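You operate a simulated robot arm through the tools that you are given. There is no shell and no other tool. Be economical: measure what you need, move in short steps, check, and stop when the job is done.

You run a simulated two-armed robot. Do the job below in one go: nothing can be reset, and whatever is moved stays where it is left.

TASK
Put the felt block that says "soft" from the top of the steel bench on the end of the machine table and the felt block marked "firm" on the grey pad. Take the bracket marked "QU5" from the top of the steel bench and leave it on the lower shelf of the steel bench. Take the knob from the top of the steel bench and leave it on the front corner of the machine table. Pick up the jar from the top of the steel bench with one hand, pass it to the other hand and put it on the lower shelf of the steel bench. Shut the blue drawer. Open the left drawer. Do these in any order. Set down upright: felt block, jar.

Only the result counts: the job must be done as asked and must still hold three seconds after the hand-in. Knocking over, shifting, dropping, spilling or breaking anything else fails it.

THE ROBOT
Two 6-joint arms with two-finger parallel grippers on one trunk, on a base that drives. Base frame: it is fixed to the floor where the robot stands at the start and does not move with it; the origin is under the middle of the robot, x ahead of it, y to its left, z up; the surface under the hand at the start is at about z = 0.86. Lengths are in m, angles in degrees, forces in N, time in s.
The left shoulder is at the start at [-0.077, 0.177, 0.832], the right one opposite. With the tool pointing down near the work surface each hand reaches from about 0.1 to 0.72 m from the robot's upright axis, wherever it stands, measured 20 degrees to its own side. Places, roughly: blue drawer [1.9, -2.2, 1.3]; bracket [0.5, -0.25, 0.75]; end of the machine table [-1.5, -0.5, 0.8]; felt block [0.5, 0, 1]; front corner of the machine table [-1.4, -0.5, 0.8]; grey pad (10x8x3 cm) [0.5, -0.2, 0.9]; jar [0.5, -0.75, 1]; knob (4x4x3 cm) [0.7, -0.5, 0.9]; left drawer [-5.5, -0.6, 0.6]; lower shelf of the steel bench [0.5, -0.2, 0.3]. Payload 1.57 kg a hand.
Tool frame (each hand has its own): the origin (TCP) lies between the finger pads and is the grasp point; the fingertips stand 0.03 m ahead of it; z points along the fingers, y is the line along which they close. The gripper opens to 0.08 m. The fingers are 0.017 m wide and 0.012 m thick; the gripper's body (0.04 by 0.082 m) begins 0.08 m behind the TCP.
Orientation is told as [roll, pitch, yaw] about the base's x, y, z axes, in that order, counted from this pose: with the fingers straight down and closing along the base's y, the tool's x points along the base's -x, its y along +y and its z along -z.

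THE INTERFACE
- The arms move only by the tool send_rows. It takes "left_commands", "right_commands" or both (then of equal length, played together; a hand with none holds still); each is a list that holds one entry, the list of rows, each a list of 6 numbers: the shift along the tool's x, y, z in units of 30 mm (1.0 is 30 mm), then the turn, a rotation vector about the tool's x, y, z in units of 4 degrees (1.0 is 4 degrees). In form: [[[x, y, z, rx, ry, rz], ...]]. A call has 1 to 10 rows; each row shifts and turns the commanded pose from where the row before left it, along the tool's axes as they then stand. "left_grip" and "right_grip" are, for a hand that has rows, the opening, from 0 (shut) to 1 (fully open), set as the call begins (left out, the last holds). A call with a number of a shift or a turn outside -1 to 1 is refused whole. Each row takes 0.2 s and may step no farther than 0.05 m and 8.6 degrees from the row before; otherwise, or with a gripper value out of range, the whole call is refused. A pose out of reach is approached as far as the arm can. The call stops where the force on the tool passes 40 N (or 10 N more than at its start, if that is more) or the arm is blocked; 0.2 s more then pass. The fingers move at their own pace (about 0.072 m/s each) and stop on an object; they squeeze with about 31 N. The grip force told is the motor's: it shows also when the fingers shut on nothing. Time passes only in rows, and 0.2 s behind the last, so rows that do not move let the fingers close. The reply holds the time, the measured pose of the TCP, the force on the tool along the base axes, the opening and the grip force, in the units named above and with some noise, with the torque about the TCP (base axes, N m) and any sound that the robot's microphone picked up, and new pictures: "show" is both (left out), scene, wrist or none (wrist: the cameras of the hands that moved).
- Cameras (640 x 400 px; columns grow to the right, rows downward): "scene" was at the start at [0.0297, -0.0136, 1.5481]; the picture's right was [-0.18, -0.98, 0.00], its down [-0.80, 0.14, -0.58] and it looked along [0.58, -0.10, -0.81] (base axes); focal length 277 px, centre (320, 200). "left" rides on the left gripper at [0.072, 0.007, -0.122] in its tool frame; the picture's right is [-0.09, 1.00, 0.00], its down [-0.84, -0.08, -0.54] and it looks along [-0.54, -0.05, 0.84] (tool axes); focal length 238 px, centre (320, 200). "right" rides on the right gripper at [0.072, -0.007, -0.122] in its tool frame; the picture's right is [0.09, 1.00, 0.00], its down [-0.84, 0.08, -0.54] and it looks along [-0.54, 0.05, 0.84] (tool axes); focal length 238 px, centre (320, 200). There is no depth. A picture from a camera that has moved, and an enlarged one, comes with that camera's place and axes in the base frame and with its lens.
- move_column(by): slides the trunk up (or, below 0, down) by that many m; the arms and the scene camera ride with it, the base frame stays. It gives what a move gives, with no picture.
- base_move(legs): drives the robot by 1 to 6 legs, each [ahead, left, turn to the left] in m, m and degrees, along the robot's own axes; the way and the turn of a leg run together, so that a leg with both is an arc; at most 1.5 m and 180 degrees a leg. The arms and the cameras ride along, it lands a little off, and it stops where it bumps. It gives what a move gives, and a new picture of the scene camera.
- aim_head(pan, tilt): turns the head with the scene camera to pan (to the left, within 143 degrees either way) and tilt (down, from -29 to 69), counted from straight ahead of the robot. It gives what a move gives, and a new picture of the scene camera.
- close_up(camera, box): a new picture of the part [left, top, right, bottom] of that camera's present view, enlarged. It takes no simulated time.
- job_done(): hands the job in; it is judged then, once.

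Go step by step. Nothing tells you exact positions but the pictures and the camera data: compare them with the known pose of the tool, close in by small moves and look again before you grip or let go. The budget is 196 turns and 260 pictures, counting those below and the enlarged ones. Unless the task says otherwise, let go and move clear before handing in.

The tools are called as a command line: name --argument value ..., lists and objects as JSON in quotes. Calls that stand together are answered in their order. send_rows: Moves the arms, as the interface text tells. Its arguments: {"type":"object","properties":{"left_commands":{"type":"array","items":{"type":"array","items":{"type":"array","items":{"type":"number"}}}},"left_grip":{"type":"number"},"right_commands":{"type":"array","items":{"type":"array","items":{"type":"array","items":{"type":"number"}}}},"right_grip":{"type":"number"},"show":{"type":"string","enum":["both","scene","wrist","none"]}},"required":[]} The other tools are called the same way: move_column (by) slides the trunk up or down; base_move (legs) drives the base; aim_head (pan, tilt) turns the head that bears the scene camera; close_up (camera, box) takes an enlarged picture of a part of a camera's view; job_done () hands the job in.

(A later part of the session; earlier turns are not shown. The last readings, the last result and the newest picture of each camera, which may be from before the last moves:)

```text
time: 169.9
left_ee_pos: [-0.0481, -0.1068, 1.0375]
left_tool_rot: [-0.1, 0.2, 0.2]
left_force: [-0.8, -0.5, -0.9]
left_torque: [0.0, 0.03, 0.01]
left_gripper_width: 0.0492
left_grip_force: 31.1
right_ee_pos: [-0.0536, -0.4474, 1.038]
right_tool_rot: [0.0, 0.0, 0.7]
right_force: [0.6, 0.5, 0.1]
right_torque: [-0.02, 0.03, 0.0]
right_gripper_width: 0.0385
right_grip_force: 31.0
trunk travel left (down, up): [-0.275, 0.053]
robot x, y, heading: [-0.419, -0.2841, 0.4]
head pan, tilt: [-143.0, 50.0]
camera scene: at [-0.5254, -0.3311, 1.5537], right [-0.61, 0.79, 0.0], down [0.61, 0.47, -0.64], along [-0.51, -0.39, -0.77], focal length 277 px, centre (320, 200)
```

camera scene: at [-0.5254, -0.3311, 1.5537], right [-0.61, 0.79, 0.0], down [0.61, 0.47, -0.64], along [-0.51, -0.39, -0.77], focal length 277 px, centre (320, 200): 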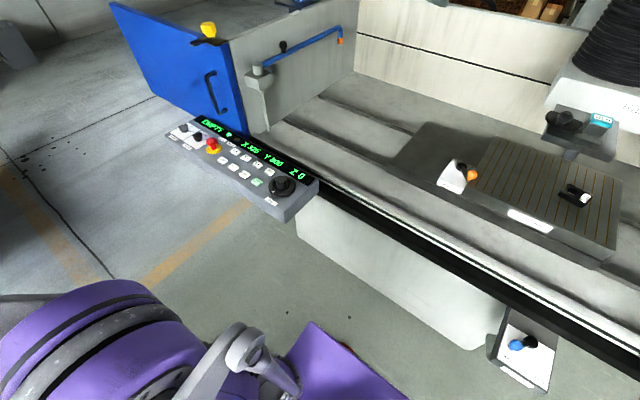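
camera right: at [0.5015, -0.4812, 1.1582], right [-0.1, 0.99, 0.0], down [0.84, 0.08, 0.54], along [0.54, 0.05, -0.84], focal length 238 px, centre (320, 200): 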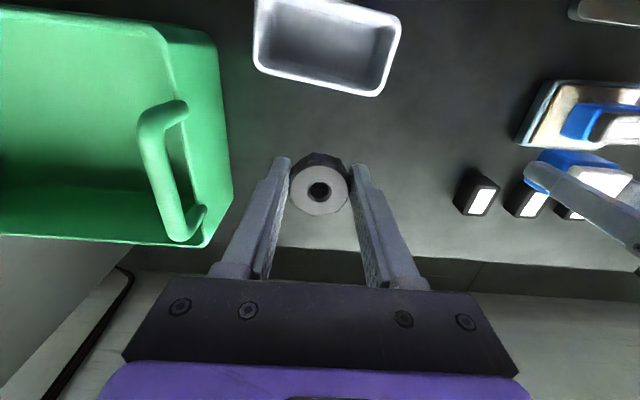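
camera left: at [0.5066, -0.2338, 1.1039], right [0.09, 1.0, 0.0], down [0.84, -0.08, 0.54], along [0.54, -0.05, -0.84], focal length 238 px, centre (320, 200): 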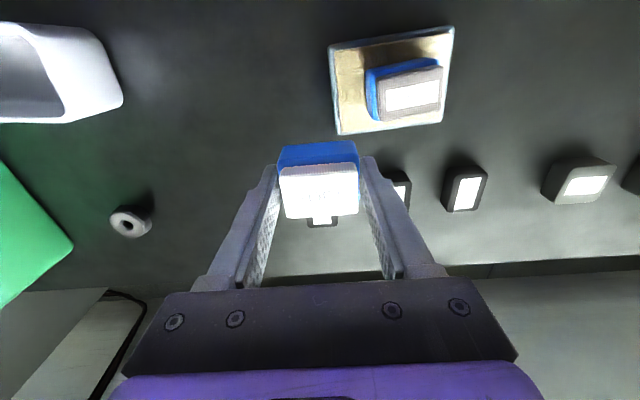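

The machine table's plain end lies around y -0.6 to -0.35. I'll turn around on the spot with the hands tucked in, then look ahead.

base_move --legs '[[0, 0, 90], [0, 0, 90]]'

aim_head --pan 0 --tilt 40

```text
time: 178.0
left_ee_pos: [-0.7904, -0.4695, 1.0384]
left_tool_rot: [-0.1, 0.2, -178.0]
left_force: [-0.1, -0.2, 1.0]
left_torque: [0.02, 0.02, 0.01]
left_gripper_width: 0.0488
left_grip_force: 31.5
right_ee_pos: [-0.7956, -0.1306, 1.0383]
right_tool_rot: [-0.1, 0.0, -177.4]
right_force: [-0.6, -0.7, 0.6]
right_torque: [-0.01, -0.01, -0.02]
right_gripper_width: 0.0388
right_grip_force: 30.9
trunk travel left (down, up): [-0.275, 0.053]
robot x, y, heading: [-0.4283, -0.2843, -177.9]
head pan, tilt: [-143.0, 50.0]
camera scene: at [-0.3225, -0.2336, 1.5537], right [0.63, -0.78, 0.0], down [-0.59, -0.48, -0.64], along [0.5, 0.41, -0.77], focal length 277 px, centre (320, 200)
```

scene: 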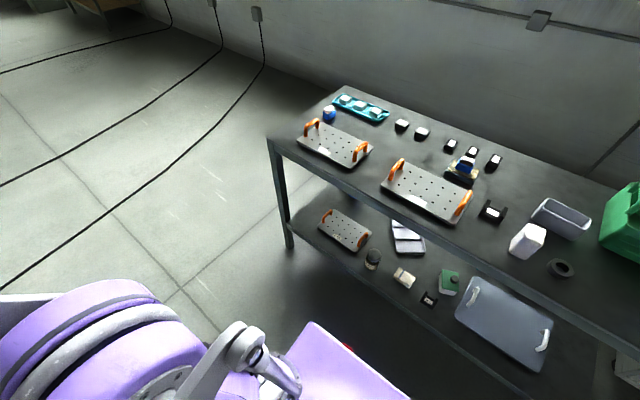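

```text
time: 180.3
left_ee_pos: [-0.7918, -0.4695, 1.0382]
left_tool_rot: [-0.2, 0.3, -178.0]
left_force: [0.5, -0.9, -0.6]
left_torque: [0.0, -0.01, 0.0]
left_gripper_width: 0.0489
left_grip_force: 31.0
right_ee_pos: [-0.7951, -0.1307, 1.0381]
right_tool_rot: [0.0, 0.0, -177.5]
right_force: [0.2, -0.3, 0.2]
right_torque: [0.01, -0.01, 0.02]
right_gripper_width: 0.0382
right_grip_force: 31.2
trunk travel left (down, up): [-0.275, 0.053]
robot x, y, heading: [-0.4249, -0.2851, -177.7]
head pan, tilt: [0.0, 40.0]
camera scene: at [-0.4671, -0.2855, 1.5678], right [-0.04, 1.0, 0.0], down [0.64, 0.02, -0.77], along [-0.77, -0.03, -0.64], focal length 277 px, centre (320, 200)
```

scene: 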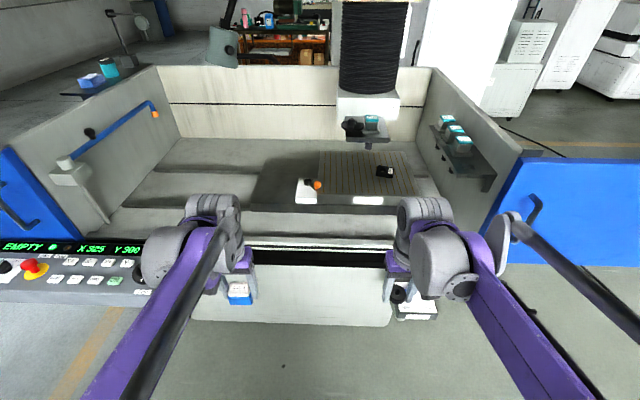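

close_up --camera "scene" --box '[220, 120, 460, 270]'

close_up --camera "scene" --box '[0, 180, 240, 330]'

```text
2.67 times, centred on (340, 195) of scene
camera zoom: at [-0.4671, -0.2855, 1.5678], right [-0.04, 1.0, 0.0], down [0.64, 0.02, -0.77], along [-0.77, -0.03, -0.64], focal length 738 px, centre (267, 213)
```

zoom: 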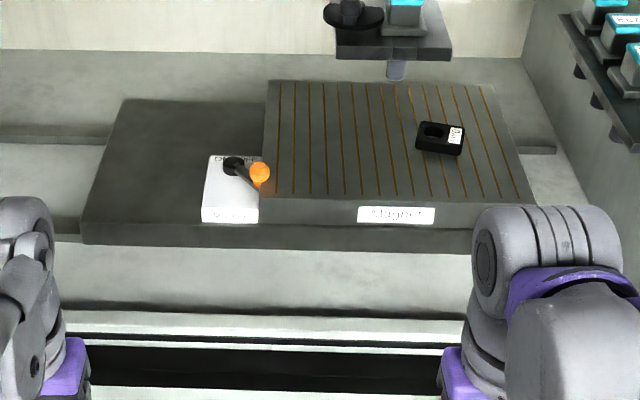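

```text
2.67 times, centred on (120, 255) of scene
camera zoom: at [-0.4671, -0.2855, 1.5678], right [-0.04, 1.0, 0.0], down [0.64, 0.02, -0.77], along [-0.77, -0.03, -0.64], focal length 738 px, centre (853, 53)
```

zoom: 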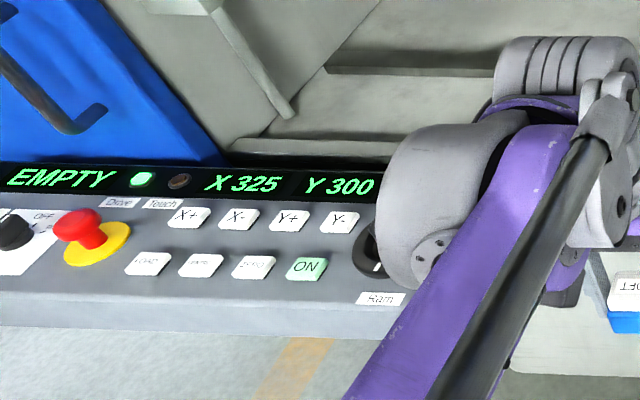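

The machine table's plain left end spans x -1.36 to -1.74 and y -0.62 to about -0.43. I'll place SOFT near [-1.52, -0.52] and the knob near [-1.40, -0.555]. First I'll drive closer.

base_move --legs '[[0, 0.15, -2.2], [0.42, 0, 0]]'

close_up --camera "left" --box '[0, 0, 640, 400]'

```text
time: 184.4
left_ee_pos: [-1.2201, -0.5995, 1.0364]
left_tool_rot: [-0.1, 0.2, 179.5]
left_force: [-1.2, 0.0, -0.1]
left_torque: [-0.01, -0.04, 0.01]
left_gripper_width: 0.049
left_grip_force: 30.9
right_ee_pos: [-1.2117, -0.2615, 1.0369]
right_tool_rot: [0.1, 0.1, -179.9]
right_force: [0.6, -0.3, -0.6]
right_torque: [0.03, -0.04, 0.01]
right_gripper_width: 0.0382
right_grip_force: 31.2
trunk travel left (down, up): [-0.275, 0.053]
robot x, y, heading: [-0.8413, -0.4309, 179.6]
head pan, tilt: [0.0, 40.0]
camera scene: at [-0.8888, -0.4297, 1.5678], right [0.0, 1.0, 0.0], down [0.64, 0.0, -0.77], along [-0.77, 0.0, -0.64], focal length 277 px, centre (320, 200)
```

scene: 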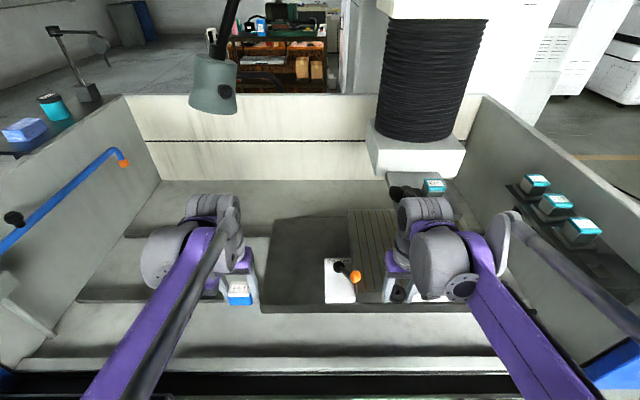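

```text
1.00 times, centred on (320, 200) of left (not enlarged: the box is as wide or as high as the picture)
camera zoom: at [-1.1479, -0.6068, 1.161], right [-0.1, -0.99, 0.0], down [-0.84, 0.08, 0.54], along [-0.54, 0.06, -0.84], focal length 238 px, centre (320, 200)
```

zoom: 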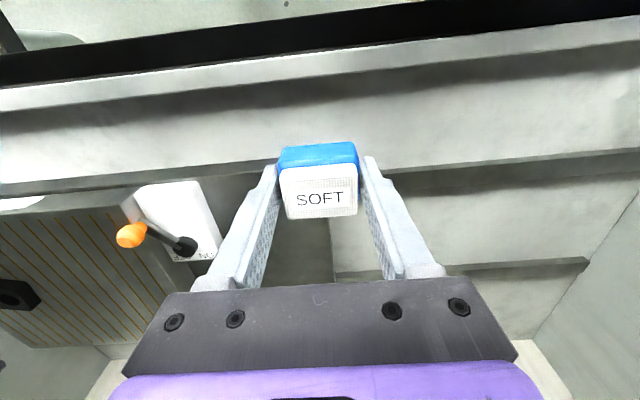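

By triangulation the table top is at z ≈ 0.871, its front-left corner at [-1.274, -0.59], and its back-left near x -1.63. I'll move SOFT over [-1.48, -0.50].

send_rows --left_commands '[[[-0.96, -0.37, 0, 0, 0, 0], [-0.96, -0.37, 0, 0, 0, 0], [-0.96, -0.37, 0, 0, 0, 0], [-0.96, -0.37, 0, 0, 0, 0], [-0.96, -0.37, 0, 0, 0, 0], [-0.96, -0.37, 0, 0, 0, 0], [-0.96, -0.37, 0.3, 0, 0, 0], [-0.96, -0.37, 0.5, 0, 0, 0], [-0.96, -0.37, 0.5, 0, 0, 0]]]'

```text
time: 186.4
left_ee_pos: [-1.4789, -0.4981, 0.9991]
left_tool_rot: [-0.1, 0.2, 179.5]
left_force: [-1.1, 1.3, -0.6]
left_torque: [0.01, -0.01, -0.02]
left_gripper_width: 0.0492
left_grip_force: 30.7
right_ee_pos: [-1.2121, -0.2607, 1.0371]
right_tool_rot: [0.0, 0.1, -179.9]
right_force: [-0.6, -0.2, 0.0]
right_torque: [0.02, -0.04, -0.05]
right_gripper_width: 0.038
right_grip_force: 31.1
trunk travel left (down, up): [-0.275, 0.053]
robot x, y, heading: [-0.8459, -0.4301, 179.8]
head pan, tilt: [0.0, 40.0]
camera scene: at [-0.8903, -0.4293, 1.5678], right [0.0, 1.0, 0.0], down [0.64, 0.0, -0.77], along [-0.77, 0.0, -0.64], focal length 277 px, centre (320, 200)
camera left: at [-1.4061, -0.5056, 1.1208], right [-0.1, -0.99, 0.0], down [-0.84, 0.08, 0.54], along [-0.54, 0.06, -0.84], focal length 238 px, centre (320, 200)
```

scene: 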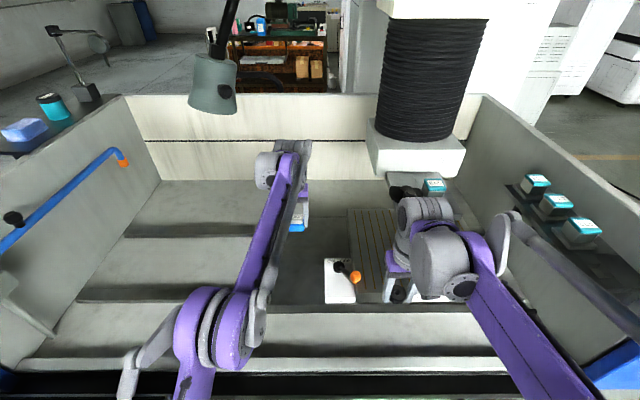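
left: 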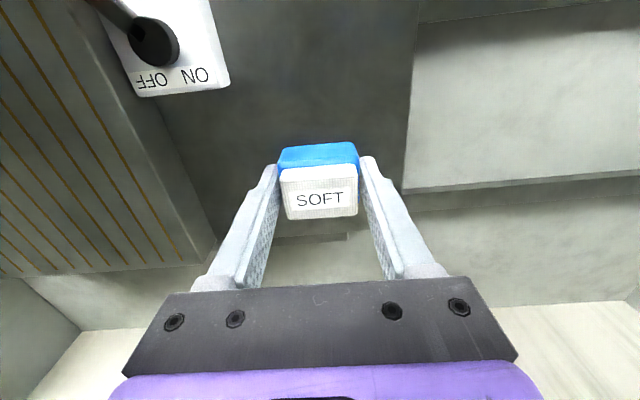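

Good position. I'll lower to just above the table and creep to contact.

send_rows --left_commands '[[[0, 0, 0.8, 0, 0, 0], [0, 0, 0.8, 0, 0, 0], [0, 0, 0.7, 0, 0, 0], [0, 0, 0.15, 0, 0, 0], [0, 0, 0, 0, 0, 0]]]' --show "none"

send_rows --left_commands '[[[0, 0, 0.1, 0, 0, 0], [0, 0, 0.1, 0, 0, 0], [0, 0, 0, 0, 0, 0]]]' --show "none"

```text
time: 187.6
left_ee_pos: [-1.48, -0.499, 0.9253]
left_tool_rot: [-0.1, 0.1, 179.5]
left_force: [-0.2, 0.3, 0.0]
left_torque: [-0.04, -0.02, -0.01]
left_gripper_width: 0.049
left_grip_force: 31.2
right_ee_pos: [-1.2103, -0.2608, 1.0377]
right_tool_rot: [0.0, -0.1, -179.9]
right_force: [-0.4, -0.7, -1.7]
right_torque: [0.04, 0.03, -0.02]
right_gripper_width: 0.0377
right_grip_force: 30.9
trunk travel left (down, up): [-0.275, 0.053]
robot x, y, heading: [-0.8453, -0.4283, 180.0]
head pan, tilt: [0.0, 40.0]
```

```text
time: 188.4
left_ee_pos: [-1.4792, -0.4992, 0.9187]
left_tool_rot: [-0.1, 0.2, 179.5]
left_force: [-0.5, 0.7, -0.8]
left_torque: [-0.03, -0.02, 0.01]
left_gripper_width: 0.049
left_grip_force: 30.9
right_ee_pos: [-1.2104, -0.2609, 1.0372]
right_tool_rot: [0.0, 0.0, -179.9]
right_force: [0.0, -0.7, 0.5]
right_torque: [0.01, -0.03, 0.01]
right_gripper_width: 0.0379
right_grip_force: 30.6
trunk travel left (down, up): [-0.275, 0.053]
robot x, y, heading: [-0.847, -0.43, 179.8]
head pan, tilt: [0.0, 40.0]
```

send_rows --left_commands '[[[0, 0, 0.12, 0, 0, 0], [0, 0, 0.12, 0, 0, 0], [0, 0, 0, 0, 0, 0]]]' --show "none"

send_rows --left_commands '[[[0, 0, 0.1, 0, 0, 0], [0, 0, 0.1, 0, 0, 0], [0, 0, 0, 0, 0, 0]]]' --show "none"

close_up --camera "right" --box '[200, 100, 440, 250]'

```text
time: 189.2
left_ee_pos: [-1.4787, -0.4993, 0.9113]
left_tool_rot: [-0.1, 0.2, 179.5]
left_force: [0.4, 0.0, -0.2]
left_torque: [0.0, 0.01, 0.01]
left_gripper_width: 0.0491
left_grip_force: 30.7
right_ee_pos: [-1.2105, -0.2616, 1.0379]
right_tool_rot: [0.0, 0.1, -179.9]
right_force: [-0.4, -0.4, -0.2]
right_torque: [-0.01, -0.02, -0.02]
right_gripper_width: 0.0382
right_grip_force: 31.1
trunk travel left (down, up): [-0.275, 0.053]
robot x, y, heading: [-0.8449, -0.4288, 179.8]
head pan, tilt: [0.0, 40.0]
```

```text
time: 190.0
left_ee_pos: [-1.4758, -0.4966, 0.9043]
left_tool_rot: [-0.1, 0.2, 179.4]
left_force: [0.6, -0.6, -1.1]
left_torque: [-0.02, 0.01, 0.0]
left_gripper_width: 0.0493
left_grip_force: 31.0
right_ee_pos: [-1.2108, -0.2619, 1.0367]
right_tool_rot: [0.0, -0.1, -179.9]
right_force: [0.0, 0.8, 0.7]
right_torque: [0.0, -0.02, 0.01]
right_gripper_width: 0.0381
right_grip_force: 30.9
trunk travel left (down, up): [-0.275, 0.053]
robot x, y, heading: [-0.8439, -0.4296, 180.0]
head pan, tilt: [0.0, 40.0]
```

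```text
2.67 times, centred on (320, 175) of right
camera zoom: at [-1.1384, -0.2534, 1.1587], right [0.09, -1.0, 0.0], down [-0.84, -0.08, 0.54], along [-0.54, -0.05, -0.84], focal length 636 px, centre (320, 267)
```

zoom: 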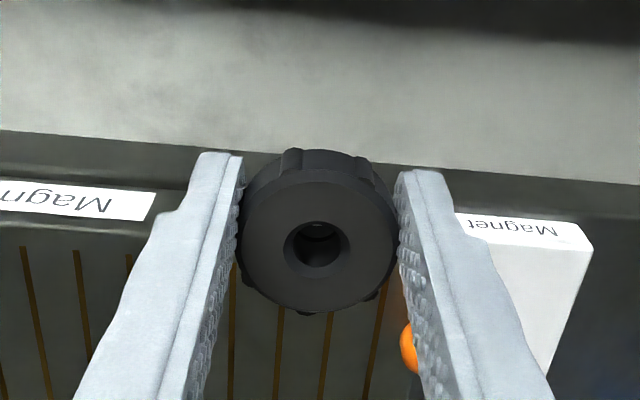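

Knob is still held well, slightly turned. I'll keep lowering SOFT in small steps until contact.

send_rows --left_commands '[[[0, 0, 0.12, 0, 0, 0], [0, 0, 0.12, 0, 0, 0], [0, 0, 0, 0, 0, 0]]]' --show "none"

send_rows --left_commands '[[[0, 0, 0.12, 0, 0, 0], [0, 0, 0.12, 0, 0, 0], [0, 0, 0, 0, 0, 0]]]' --show "wrist"

```text
time: 190.8
left_ee_pos: [-1.4774, -0.4976, 0.8977]
left_tool_rot: [0.0, 0.2, 179.5]
left_force: [0.6, 0.1, -0.3]
left_torque: [-0.03, -0.03, 0.01]
left_gripper_width: 0.0492
left_grip_force: 30.9
right_ee_pos: [-1.2104, -0.2604, 1.0377]
right_tool_rot: [-0.1, 0.0, -179.9]
right_force: [0.9, 0.2, -0.7]
right_torque: [-0.01, 0.0, 0.01]
right_gripper_width: 0.0381
right_grip_force: 30.3
trunk travel left (down, up): [-0.275, 0.053]
robot x, y, heading: [-0.845, -0.4266, 179.9]
head pan, tilt: [0.0, 40.0]
```

```text
time: 191.6
left_ee_pos: [-1.4783, -0.498, 0.8906]
left_tool_rot: [-0.1, 0.2, 179.5]
left_force: [0.0, 0.7, -0.6]
left_torque: [0.02, 0.02, -0.01]
left_gripper_width: 0.049
left_grip_force: 31.0
right_ee_pos: [-1.2112, -0.2606, 1.0372]
right_tool_rot: [-0.1, -0.1, -179.9]
right_force: [0.3, 0.8, 0.4]
right_torque: [0.03, -0.01, -0.01]
right_gripper_width: 0.0379
right_grip_force: 31.0
trunk travel left (down, up): [-0.275, 0.053]
robot x, y, heading: [-0.844, -0.4269, 179.9]
head pan, tilt: [0.0, 40.0]
camera left: at [-1.4062, -0.5042, 1.0132], right [-0.1, -0.99, 0.0], down [-0.84, 0.08, 0.54], along [-0.54, 0.06, -0.84], focal length 238 px, centre (320, 200)
```

left: 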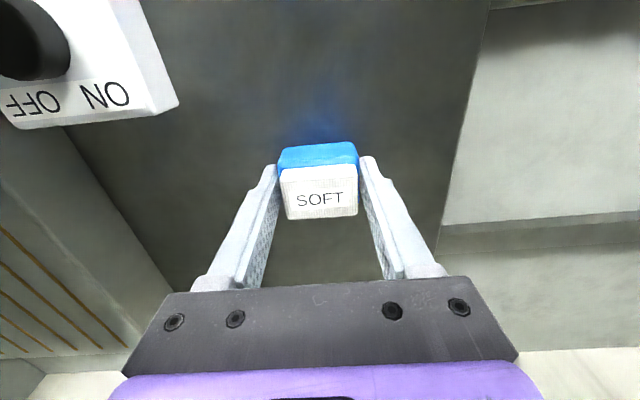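

send_rows --left_commands '[[[0, 0, 0.12, 0, 0, 0], [0, 0, 0.12, 0, 0, 0], [0, 0, 0.12, 0, 0, 0], [0, 0, 0, 0, 0, 0]]]' --show "none"

send_rows --left_commands '[[[0, 0, 0.12, 0, 0, 0], [0, 0, 0.12, 0, 0, 0], [0, 0, 0, 0, 0, 0]]]' --show "none"

send_rows --left_commands '[[[0, 0, 0.12, 0, 0, 0], [0, 0, 0.12, 0, 0, 0], [0, 0, 0, 0, 0, 0]]]' --show "none"

```text
time: 192.6
left_ee_pos: [-1.478, -0.496, 0.8812]
left_tool_rot: [-0.1, 0.1, 179.5]
left_force: [-4.7, -1.4, 28.1]
left_torque: [-0.05, 0.09, 0.0]
left_gripper_width: 0.0489
left_grip_force: 31.2
right_ee_pos: [-1.2091, -0.2607, 1.0369]
right_tool_rot: [0.0, -0.1, -179.9]
right_force: [-0.4, -0.9, -1.2]
right_torque: [-0.01, -0.01, 0.02]
right_gripper_width: 0.0381
right_grip_force: 30.9
trunk travel left (down, up): [-0.275, 0.053]
robot x, y, heading: [-0.8413, -0.43, 180.1]
head pan, tilt: [0.0, 40.0]
```

```text
time: 193.1
left_ee_pos: [-1.4763, -0.4974, 0.8807]
left_tool_rot: [0.0, 0.1, 179.4]
left_force: [1.9, -0.2, 19.5]
left_torque: [-0.12, -0.07, 0.07]
left_gripper_width: 0.0493
left_grip_force: 31.3
right_ee_pos: [-1.209, -0.2604, 1.0375]
right_tool_rot: [0.1, -0.1, -179.9]
right_force: [-1.4, 0.6, 0.0]
right_torque: [0.0, 0.02, 0.0]
right_gripper_width: 0.0379
right_grip_force: 30.8
trunk travel left (down, up): [-0.275, 0.053]
robot x, y, heading: [-0.843, -0.4285, 180.0]
head pan, tilt: [0.0, 40.0]
stopped in row 2 (left hand): the force on the tool passed its limit at 46 N (the readings are from after the stop); the commanded pose is now the measured one
```

```text
time: 193.4
left_ee_pos: [-1.4771, -0.4985, 0.8805]
left_tool_rot: [0.1, -0.1, 179.5]
left_force: [3.7, -0.3, 21.9]
left_torque: [-0.03, -0.32, 0.14]
left_gripper_width: 0.0491
left_grip_force: 31.1
right_ee_pos: [-1.2094, -0.259, 1.0372]
right_tool_rot: [0.1, -0.1, -179.9]
right_force: [0.1, 0.5, -1.0]
right_torque: [0.01, -0.01, 0.02]
right_gripper_width: 0.0382
right_grip_force: 31.7
trunk travel left (down, up): [-0.275, 0.053]
robot x, y, heading: [-0.8457, -0.4287, 180.0]
head pan, tilt: [0.0, 40.0]
stopped in row 1 (left hand): the force on the tool passed its limit at 47 N (the readings are from after the stop); the commanded pose is now the measured one
```

Contact: the table top is at about 0.843. I'll ease off, open and lift.

send_rows --left_commands '[[[0, 0, -0.08, 0, 0, 0], [0, 0, 0, 0, 0, 0]]]' --show "none"

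send_rows --left_commands '[[[0, 0, 0, 0, 0, 0], [0, 0, 0, 0, 0, 0], [0, 0, 0, 0, 0, 0], [0, 0, -0.9, 0, 0, 0], [0, 0, -0.9, 0, 0, 0], [0, 0, -0.9, 0, 0, 0], [0, 0, -0.9, 0, 0, 0]]]' --left_grip 1 --show "wrist"

```text
time: 194.0
left_ee_pos: [-1.479, -0.4972, 0.8802]
left_tool_rot: [0.0, -0.1, 179.5]
left_force: [3.3, 0.0, 9.1]
left_torque: [-0.23, -0.2, 0.11]
left_gripper_width: 0.0491
left_grip_force: 31.2
right_ee_pos: [-1.2094, -0.2601, 1.0376]
right_tool_rot: [0.0, 0.0, -179.9]
right_force: [-0.6, -0.9, -1.3]
right_torque: [0.01, 0.01, -0.02]
right_gripper_width: 0.038
right_grip_force: 30.4
trunk travel left (down, up): [-0.275, 0.053]
robot x, y, heading: [-0.8419, -0.4279, 179.8]
head pan, tilt: [0.0, 40.0]
```

```text
time: 195.6
left_ee_pos: [-1.48, -0.4977, 0.986]
left_tool_rot: [0.0, 0.0, 179.4]
left_force: [0.5, -0.3, 0.2]
left_torque: [-0.05, 0.0, 0.01]
left_gripper_width: 0.08
left_grip_force: 0.0
right_ee_pos: [-1.2096, -0.2606, 1.038]
right_tool_rot: [-0.1, -0.1, -180.0]
right_force: [0.3, 0.0, -0.7]
right_torque: [0.03, 0.03, 0.01]
right_gripper_width: 0.0378
right_grip_force: 31.0
trunk travel left (down, up): [-0.275, 0.053]
robot x, y, heading: [-0.8433, -0.4275, 179.8]
head pan, tilt: [0.0, 40.0]
camera left: at [-1.4073, -0.5044, 1.1088], right [-0.1, -0.99, 0.0], down [-0.84, 0.08, 0.54], along [-0.54, 0.05, -0.84], focal length 238 px, centre (320, 200)
```

left: 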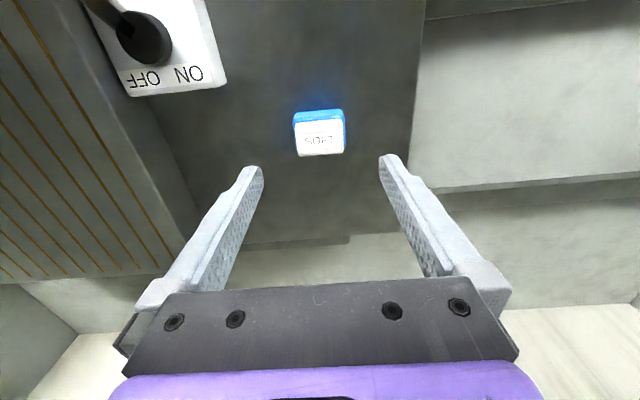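

SOFT stands on the end of the table. I'll retract the left hand to its own side to clear the way for the right hand with the knob.

send_rows --left_commands '[[[1, 0, -0.3, 0, 0, 0], [1, 0, -0.3, 0, 0, 0], [1, 0.4, -0.3, 0, 0, 0], [1, 0.6, 0, 0, 0, 0], [1, 0.8, 0, 0, 0, 0], [1, 0.8, 0, 0, 0, 0], [1, 0.8, 0, 0, 0, 0], [1, 0.8, 0, 0, 0, 0], [1, 0.8, 0, 0, 0, 0], [1, 0.8, 0, 0, 0, 0]]]' --show "scene"

```text
time: 197.8
left_ee_pos: [-1.1791, -0.6755, 1.0125]
left_tool_rot: [0.0, 0.0, 179.5]
left_force: [0.0, -1.1, 0.2]
left_torque: [0.01, 0.02, 0.02]
left_gripper_width: 0.08
left_grip_force: 0.2
right_ee_pos: [-1.2098, -0.2606, 1.0365]
right_tool_rot: [-0.1, 0.1, -180.0]
right_force: [-0.4, -1.0, -0.6]
right_torque: [-0.02, 0.01, 0.02]
right_gripper_width: 0.0378
right_grip_force: 31.1
trunk travel left (down, up): [-0.275, 0.053]
robot x, y, heading: [-0.8439, -0.43, 179.8]
head pan, tilt: [0.0, 40.0]
camera scene: at [-0.8877, -0.4299, 1.5678], right [0.0, 1.0, 0.0], down [0.64, 0.0, -0.77], along [-0.77, 0.0, -0.64], focal length 277 px, centre (320, 200)
```

scene: 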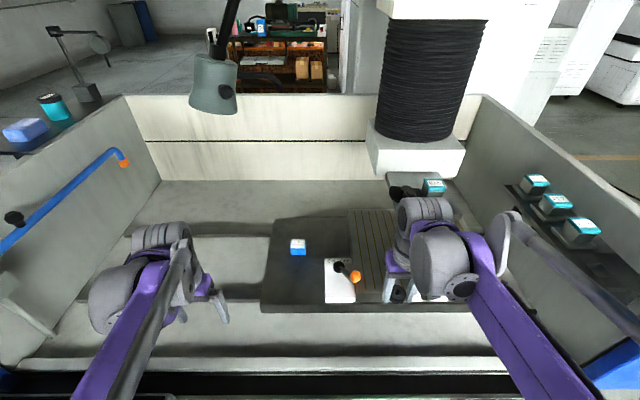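

send_rows --right_commands '[[[-0.45, 0.92, 0, 0, 0, 0], [-0.45, 0.92, 0, 0, 0, 0], [-0.45, 0.92, 0, 0, 0, 0], [-0.45, 0.92, 0, 0, 0, 0], [-0.45, 0.92, 0, 0, 0, 0], [-0.45, 0.92, 0, 0, 0, 0], [-0.45, 0.92, 0, 0, 0, 0], [-0.45, 0.92, 0, 0, 0, 0], [-0.45, 0.92, 0, 0, 0, 0], [-0.45, 0.92, 0, 0, 0, 0]]]'

```text
time: 200.0
left_ee_pos: [-1.1808, -0.6753, 1.011]
left_tool_rot: [-0.1, 0.0, 179.5]
left_force: [-0.3, 0.5, 0.3]
left_torque: [0.02, -0.01, 0.0]
left_gripper_width: 0.0799
left_grip_force: 0.1
right_ee_pos: [-1.3466, -0.5363, 1.0378]
right_tool_rot: [0.1, 0.0, -180.0]
right_force: [0.3, -0.2, -0.7]
right_torque: [0.04, -0.01, 0.0]
right_gripper_width: 0.0378
right_grip_force: 30.9
trunk travel left (down, up): [-0.275, 0.053]
robot x, y, heading: [-0.8439, -0.4261, 179.9]
head pan, tilt: [0.0, 40.0]
camera scene: at [-0.8894, -0.4307, 1.5678], right [0.0, 1.0, 0.0], down [0.64, 0.0, -0.77], along [-0.77, 0.0, -0.64], focal length 277 px, centre (320, 200)
camera right: at [-1.2741, -0.5285, 1.1599], right [0.09, -1.0, 0.0], down [-0.84, -0.08, 0.54], along [-0.54, -0.05, -0.84], focal length 238 px, centre (320, 200)
```

scene: 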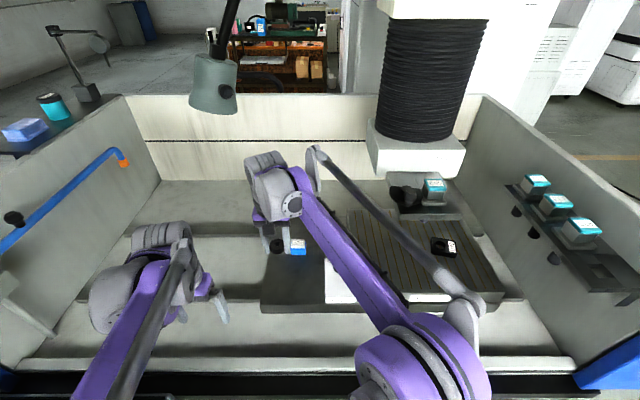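
right: 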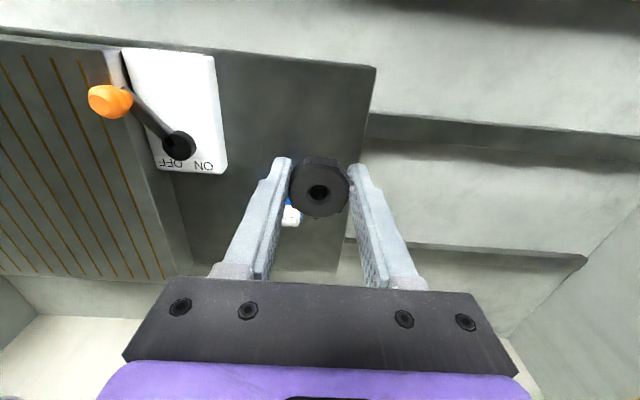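

The knob is over the front-left corner area, about 6 cm in from both edges. I'll lower.

send_rows --right_commands '[[[0.1, 0.1, 0.95, 0, 0, 0], [0.1, 0, 0.95, 0, 0, 0], [0, 0, 0.95, 0, 0, 0], [0, 0, 0.95, 0, 0, 0], [0, 0, 0.95, 0, 0, 0], [0, 0, 0.15, 0, 0, 0]]]' --show "wrist"

send_rows --right_commands '[[[0, 0, 0.1, 0, 0, 0], [0, 0, 0.1, 0, 0, 0], [0, 0, 0, 0, 0, 0]]]' --show "none"

```text
time: 201.4
left_ee_pos: [-1.1797, -0.6742, 1.0119]
left_tool_rot: [-0.1, -0.1, 179.5]
left_force: [0.3, -0.3, 0.2]
left_torque: [0.03, 0.02, 0.04]
left_gripper_width: 0.08
left_grip_force: 0.0
right_ee_pos: [-1.3393, -0.539, 0.8911]
right_tool_rot: [0.0, -0.1, -179.9]
right_force: [0.1, 0.4, 0.6]
right_torque: [0.03, 0.03, -0.02]
right_gripper_width: 0.0375
right_grip_force: 30.9
trunk travel left (down, up): [-0.275, 0.053]
robot x, y, heading: [-0.844, -0.4262, 179.9]
head pan, tilt: [0.0, 40.0]
camera right: at [-1.267, -0.5312, 1.0121], right [0.09, -1.0, 0.0], down [-0.84, -0.08, 0.54], along [-0.54, -0.05, -0.84], focal length 238 px, centre (320, 200)
```

right: 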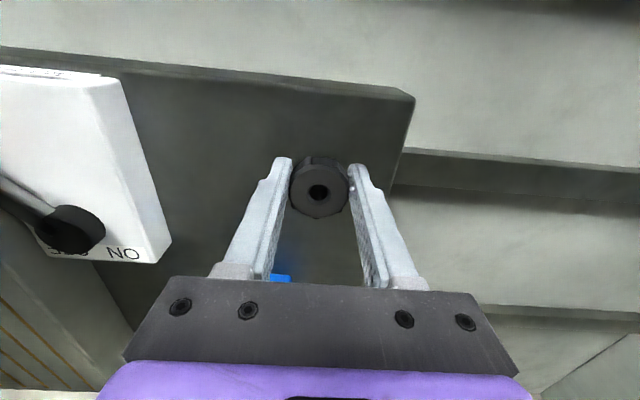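

```text
time: 202.2
left_ee_pos: [-1.1801, -0.6739, 1.0125]
left_tool_rot: [0.1, 0.0, 179.5]
left_force: [-0.3, 1.4, 0.6]
left_torque: [0.02, -0.01, 0.01]
left_gripper_width: 0.0801
left_grip_force: 0.0
right_ee_pos: [-1.3384, -0.5387, 0.8844]
right_tool_rot: [0.0, 0.0, -179.9]
right_force: [-0.2, -0.8, -0.1]
right_torque: [0.0, 0.03, -0.01]
right_gripper_width: 0.038
right_grip_force: 30.6
trunk travel left (down, up): [-0.275, 0.053]
robot x, y, heading: [-0.8437, -0.4269, 180.0]
head pan, tilt: [0.0, 40.0]
```

send_rows --right_commands '[[[0, 0, 0.1, 0, 0, 0], [0, 0, 0.08, 0, 0, 0], [0, 0, 0, 0, 0, 0]]]' --show "none"

send_rows --right_commands '[[[0, 0, 0.08, 0, 0, 0], [0, 0, 0, 0, 0, 0]]]' --show "none"

```text
time: 203.0
left_ee_pos: [-1.1791, -0.6743, 1.0136]
left_tool_rot: [0.1, -0.1, 179.5]
left_force: [-0.6, 0.2, 0.1]
left_torque: [-0.01, 0.01, 0.0]
left_gripper_width: 0.0798
left_grip_force: 0.1
right_ee_pos: [-1.3399, -0.5406, 0.879]
right_tool_rot: [0.0, -0.1, -179.8]
right_force: [-6.5, -1.1, 29.7]
right_torque: [0.24, 0.09, -0.01]
right_gripper_width: 0.0377
right_grip_force: 31.0
trunk travel left (down, up): [-0.275, 0.053]
robot x, y, heading: [-0.8447, -0.4265, 179.8]
head pan, tilt: [0.0, 40.0]
```

```text
time: 203.4
left_ee_pos: [-1.1776, -0.6742, 1.0129]
left_tool_rot: [0.0, 0.2, 179.4]
left_force: [-0.3, 0.8, -0.2]
left_torque: [0.0, 0.02, 0.0]
left_gripper_width: 0.0803
left_grip_force: 0.2
right_ee_pos: [-1.3388, -0.5392, 0.8798]
right_tool_rot: [0.0, -0.3, -179.9]
right_force: [-0.2, -0.3, 20.6]
right_torque: [0.21, -0.1, -0.03]
right_gripper_width: 0.038
right_grip_force: 31.0
trunk travel left (down, up): [-0.275, 0.053]
robot x, y, heading: [-0.8464, -0.432, 179.7]
head pan, tilt: [0.0, 40.0]
stopped in row 1 (right hand): the force on the tool passed its limit at 44 N (the readings are from after the stop); the commanded pose is now the measured one
```

Contact. Ease off, open and lift.

send_rows --right_commands '[[[0, 0, -0.06, 0, 0, 0], [0, 0, 0, 0, 0, 0]]]' --show "none"

send_rows --right_commands '[[[0, 0, 0, 0, 0, 0], [0, 0, 0, 0, 0, 0], [0, 0, 0, 0, 0, 0], [0, 0, -0.9, 0, 0, 0], [0, 0, -0.9, 0, 0, 0], [0, 0, -0.9, 0, 0, 0], [0, 0, -0.9, 0, 0, 0], [0, 0, -0.9, 0, 0, 0]]]' --right_grip 0.75 --show "wrist"

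```text
time: 204.0
left_ee_pos: [-1.1801, -0.6744, 1.0115]
left_tool_rot: [0.0, 0.0, 179.5]
left_force: [0.0, 0.5, 0.6]
left_torque: [0.0, 0.0, 0.02]
left_gripper_width: 0.0801
left_grip_force: 0.0
right_ee_pos: [-1.3404, -0.5394, 0.8794]
right_tool_rot: [-0.1, 0.0, -179.9]
right_force: [0.3, 0.2, -1.3]
right_torque: [0.02, 0.01, -0.02]
right_gripper_width: 0.0376
right_grip_force: 31.4
trunk travel left (down, up): [-0.275, 0.053]
robot x, y, heading: [-0.8384, -0.4263, 179.8]
head pan, tilt: [0.0, 40.0]
```

```text
time: 205.8
left_ee_pos: [-1.1793, -0.6729, 1.0125]
left_tool_rot: [-0.1, 0.0, 179.5]
left_force: [0.2, 0.2, 0.4]
left_torque: [0.02, 0.02, -0.02]
left_gripper_width: 0.08
left_grip_force: 0.1
right_ee_pos: [-1.3409, -0.543, 1.0142]
right_tool_rot: [0.0, -0.1, -179.8]
right_force: [-0.2, -0.2, 0.3]
right_torque: [-0.01, -0.01, -0.01]
right_gripper_width: 0.06
right_grip_force: 0.0
trunk travel left (down, up): [-0.275, 0.053]
robot x, y, heading: [-0.8469, -0.4332, 179.6]
head pan, tilt: [0.0, 40.0]
camera right: at [-1.2687, -0.5347, 1.136], right [0.09, -1.0, 0.0], down [-0.84, -0.08, 0.54], along [-0.54, -0.05, -0.84], focal length 238 px, centre (320, 200)
```

right: 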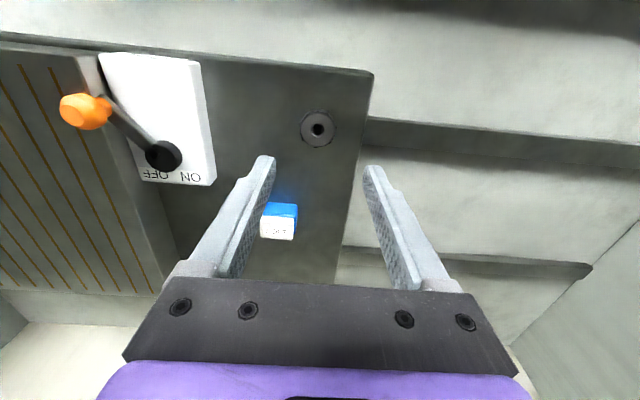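

Knob and SOFT are both in place. I'll retract the right hand, back out into the aisle and look around for the drawers.

send_rows --right_commands '[[[0.45, -0.9, 0, 0, 0, 0], [0.45, -0.9, 0, 0, 0, 0], [0.45, -0.9, 0, 0, 0, 0], [0.45, -0.9, 0, 0, 0, 0], [0.45, -0.9, 0, 0, 0, 0], [0.45, -0.9, 0, 0, 0, 0], [0.45, -0.9, 0, 0, 0, 0], [0.45, -0.9, 0, 0, 0, 0], [0.45, -0.9, 0, 0, 0, 0], [0.45, -0.9, 0, 0, 0, 0]]]' --show "none"

base_move --legs '[[-0.42, 0, 0]]'

aim_head --pan 90 --tilt 20

aim_head --pan 135 --tilt 15

aim_head --pan -90 --tilt 20

aim_head --pan -10 --tilt 10

```text
time: 208.0
left_ee_pos: [-1.1787, -0.6729, 1.0124]
left_tool_rot: [-0.1, 0.0, 179.5]
left_force: [0.4, -0.8, -0.4]
left_torque: [-0.01, 0.02, 0.02]
left_gripper_width: 0.08
left_grip_force: 0.0
right_ee_pos: [-1.205, -0.2682, 1.0161]
right_tool_rot: [0.0, -0.1, -180.0]
right_force: [0.1, 1.2, 0.1]
right_torque: [0.04, 0.01, 0.0]
right_gripper_width: 0.0599
right_grip_force: 0.0
trunk travel left (down, up): [-0.275, 0.053]
robot x, y, heading: [-0.8405, -0.4282, 179.8]
head pan, tilt: [0.0, 40.0]
```

```text
time: 210.6
left_ee_pos: [-0.7661, -0.6735, 1.0124]
left_tool_rot: [0.0, 0.0, 178.7]
left_force: [-0.9, -0.1, 0.6]
left_torque: [-0.02, 0.01, -0.01]
left_gripper_width: 0.0801
left_grip_force: 0.0
right_ee_pos: [-0.7882, -0.2671, 1.0163]
right_tool_rot: [0.0, -0.2, 179.5]
right_force: [0.8, -0.2, -0.4]
right_torque: [-0.01, -0.01, -0.02]
right_gripper_width: 0.06
right_grip_force: 0.1
trunk travel left (down, up): [-0.275, 0.053]
robot x, y, heading: [-0.4278, -0.4329, 179.1]
head pan, tilt: [0.0, 40.0]
camera scene: at [-0.4718, -0.4335, 1.5679], right [0.02, 1.0, 0.0], down [0.64, -0.01, -0.77], along [-0.77, 0.01, -0.64], focal length 277 px, centre (320, 200)
```

scene: 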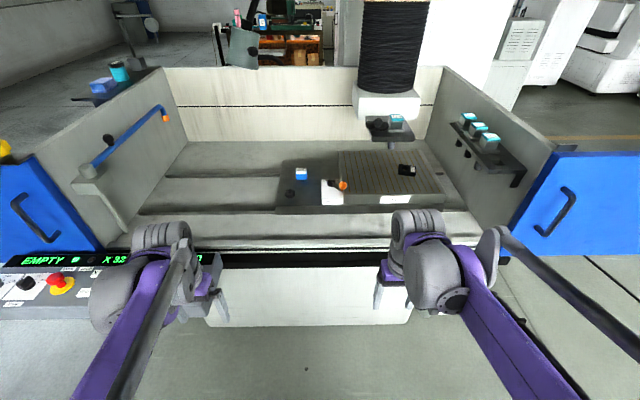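

```text
time: 212.2
left_ee_pos: [-0.7654, -0.675, 1.0126]
left_tool_rot: [0.0, 0.0, 178.8]
left_force: [-0.4, -0.6, 0.9]
left_torque: [-0.02, 0.01, 0.04]
left_gripper_width: 0.0798
left_grip_force: 0.1
right_ee_pos: [-0.7884, -0.2686, 1.0161]
right_tool_rot: [0.0, -0.1, 179.4]
right_force: [1.0, -0.5, -0.5]
right_torque: [-0.01, -0.02, -0.03]
right_gripper_width: 0.0601
right_grip_force: 0.1
trunk travel left (down, up): [-0.275, 0.053]
robot x, y, heading: [-0.4272, -0.4361, 179.1]
head pan, tilt: [90.0, 20.0]
camera scene: at [-0.3885, -0.528, 1.5992], right [-1.0, 0.02, 0.0], down [0.01, 0.34, -0.94], along [-0.02, -0.94, -0.34], focal length 277 px, centre (320, 200)
```

scene: 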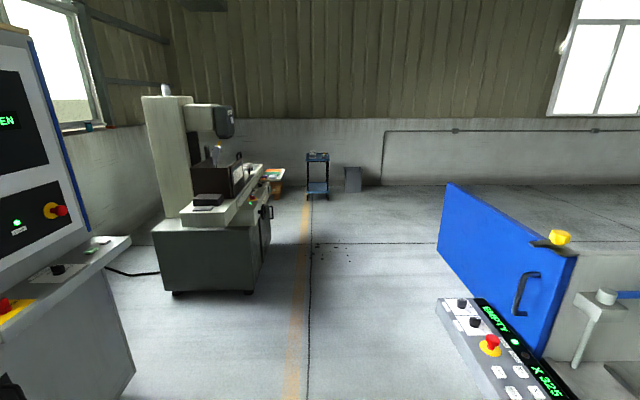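

```text
time: 213.3
left_ee_pos: [-0.7664, -0.6735, 1.0109]
left_tool_rot: [0.0, 0.0, 178.8]
left_force: [-0.3, -0.9, -0.3]
left_torque: [0.03, 0.01, -0.03]
left_gripper_width: 0.0798
left_grip_force: 0.0
right_ee_pos: [-0.7878, -0.2682, 1.0162]
right_tool_rot: [0.0, -0.1, 179.4]
right_force: [0.0, 0.4, -0.4]
right_torque: [0.02, 0.02, 0.02]
right_gripper_width: 0.0599
right_grip_force: 0.1
trunk travel left (down, up): [-0.275, 0.053]
robot x, y, heading: [-0.429, -0.4317, 178.7]
head pan, tilt: [135.0, 15.0]
camera scene: at [-0.322, -0.502, 1.6074], right [-0.72, -0.69, 0.0], down [-0.18, 0.19, -0.97], along [0.67, -0.69, -0.26], focal length 277 px, centre (320, 200)
```

scene: 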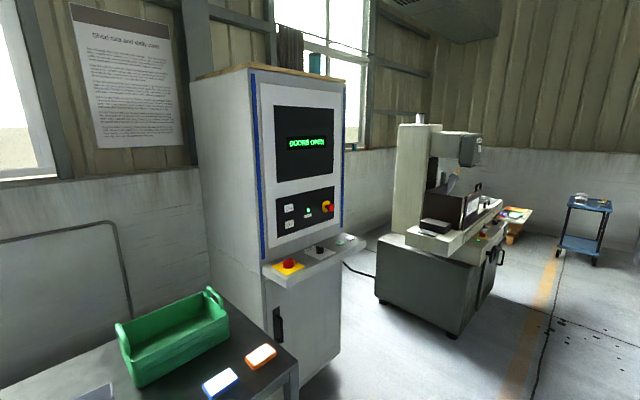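

```text
time: 216.5
left_ee_pos: [-0.765, -0.6739, 1.0124]
left_tool_rot: [0.1, 0.0, 178.8]
left_force: [0.9, 0.5, 0.3]
left_torque: [-0.03, 0.03, -0.01]
left_gripper_width: 0.0799
left_grip_force: 0.1
right_ee_pos: [-0.7871, -0.2678, 1.0167]
right_tool_rot: [0.0, -0.1, 179.4]
right_force: [0.1, 0.1, 0.2]
right_torque: [-0.01, 0.02, 0.03]
right_gripper_width: 0.0602
right_grip_force: 0.0
trunk travel left (down, up): [-0.275, 0.053]
robot x, y, heading: [-0.4267, -0.432, 178.9]
head pan, tilt: [-90.0, 20.0]
camera scene: at [-0.3854, -0.3418, 1.5993], right [1.0, -0.02, 0.0], down [-0.01, -0.34, -0.94], along [0.02, 0.94, -0.34], focal length 277 px, centre (320, 200)
```

scene: 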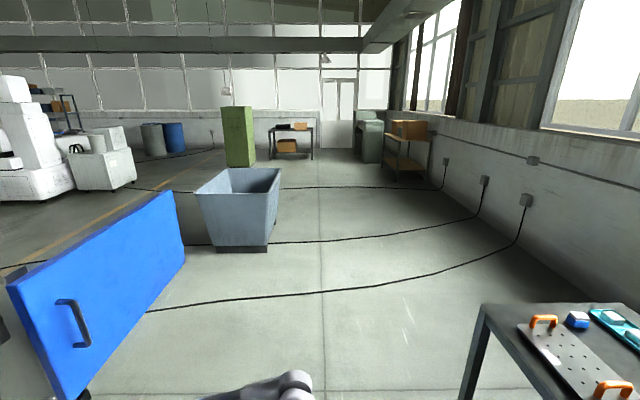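

```text
time: 218.1
left_ee_pos: [-0.7651, -0.6731, 1.0123]
left_tool_rot: [-0.1, -0.1, 178.9]
left_force: [-0.6, 0.5, 0.0]
left_torque: [-0.01, 0.03, -0.03]
left_gripper_width: 0.08
left_grip_force: 0.2
right_ee_pos: [-0.7882, -0.2677, 1.0151]
right_tool_rot: [0.0, 0.0, 179.4]
right_force: [0.5, -0.3, -1.0]
right_torque: [0.01, -0.03, 0.03]
right_gripper_width: 0.0601
right_grip_force: 0.1
trunk travel left (down, up): [-0.275, 0.053]
robot x, y, heading: [-0.4265, -0.4328, 179.2]
head pan, tilt: [-10.0, 10.0]
camera scene: at [-0.4782, -0.4172, 1.6155], right [0.19, 0.98, 0.0], down [0.17, -0.03, -0.98], along [-0.97, 0.19, -0.17], focal length 277 px, centre (320, 200)
```

scene: 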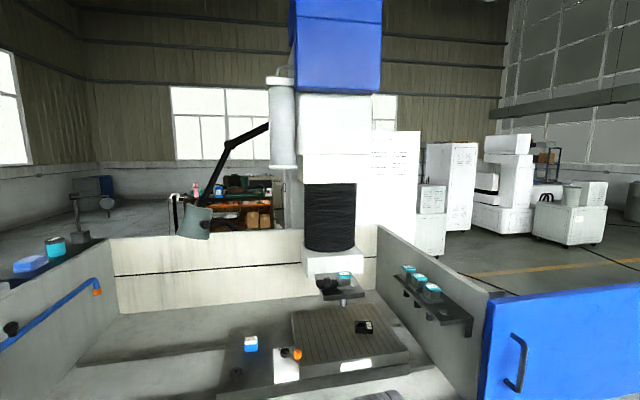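

No blue drawer is in view yet; it should be behind the control cabinet near [1.9, -2.2]. I'll turn to face along the aisle and drive past the cabinet to look.

base_move --legs '[[0, 0, 91], [1.2, 0, 0]]'

aim_head --pan 75 --tilt 15

```text
time: 228.0
left_ee_pos: [-0.2199, -1.9835, 1.0124]
left_tool_rot: [0.0, 0.0, -92.2]
left_force: [0.1, -0.6, -0.3]
left_torque: [-0.04, 0.02, 0.01]
left_gripper_width: 0.0801
left_grip_force: 0.1
right_ee_pos: [-0.6263, -1.9967, 1.0158]
right_tool_rot: [0.0, -0.1, -91.6]
right_force: [-0.7, -0.1, -0.5]
right_torque: [-0.02, -0.01, -0.01]
right_gripper_width: 0.0599
right_grip_force: 0.0
trunk travel left (down, up): [-0.275, 0.053]
robot x, y, heading: [-0.4558, -1.6406, -92.0]
head pan, tilt: [-10.0, 10.0]
camera scene: at [-0.4737, -1.6905, 1.6155], right [-0.98, 0.21, 0.0], down [0.04, 0.17, -0.98], along [-0.2, -0.96, -0.17], focal length 277 px, centre (320, 200)
```

scene: 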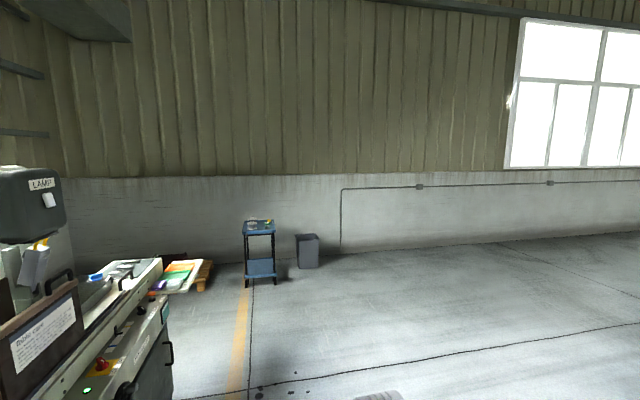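

```text
time: 229.6
left_ee_pos: [-0.2203, -1.9836, 1.0122]
left_tool_rot: [0.1, 0.1, -92.2]
left_force: [-0.6, 0.1, -0.1]
left_torque: [0.0, -0.05, 0.03]
left_gripper_width: 0.0805
left_grip_force: 0.0
right_ee_pos: [-0.6269, -1.9975, 1.0163]
right_tool_rot: [0.0, -0.2, -91.7]
right_force: [-0.2, -0.4, 0.7]
right_torque: [0.04, 0.0, 0.01]
right_gripper_width: 0.0601
right_grip_force: 0.1
trunk travel left (down, up): [-0.275, 0.053]
robot x, y, heading: [-0.4547, -1.639, -91.9]
head pan, tilt: [75.0, 15.0]
camera scene: at [-0.3651, -1.6268, 1.6074], right [-0.29, -0.96, 0.0], down [-0.25, 0.08, -0.97], along [0.92, -0.28, -0.26], focal length 277 px, centre (320, 200)
```

scene: 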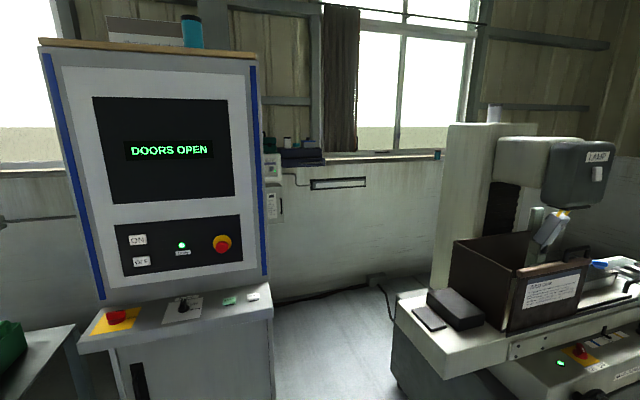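

close_up --camera "scene" --box '[255, 120, 445, 240]'

```text
3.33 times, centred on (350, 180) of scene
camera zoom: at [-0.3651, -1.6268, 1.6074], right [-0.29, -0.96, 0.0], down [-0.25, 0.08, -0.97], along [0.92, -0.28, -0.26], focal length 923 px, centre (220, 267)
```

zoom: 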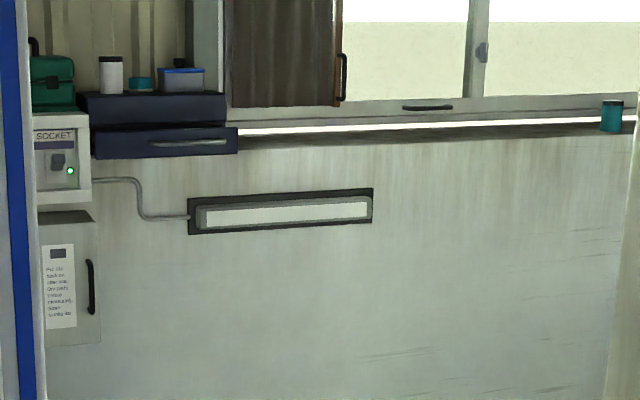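

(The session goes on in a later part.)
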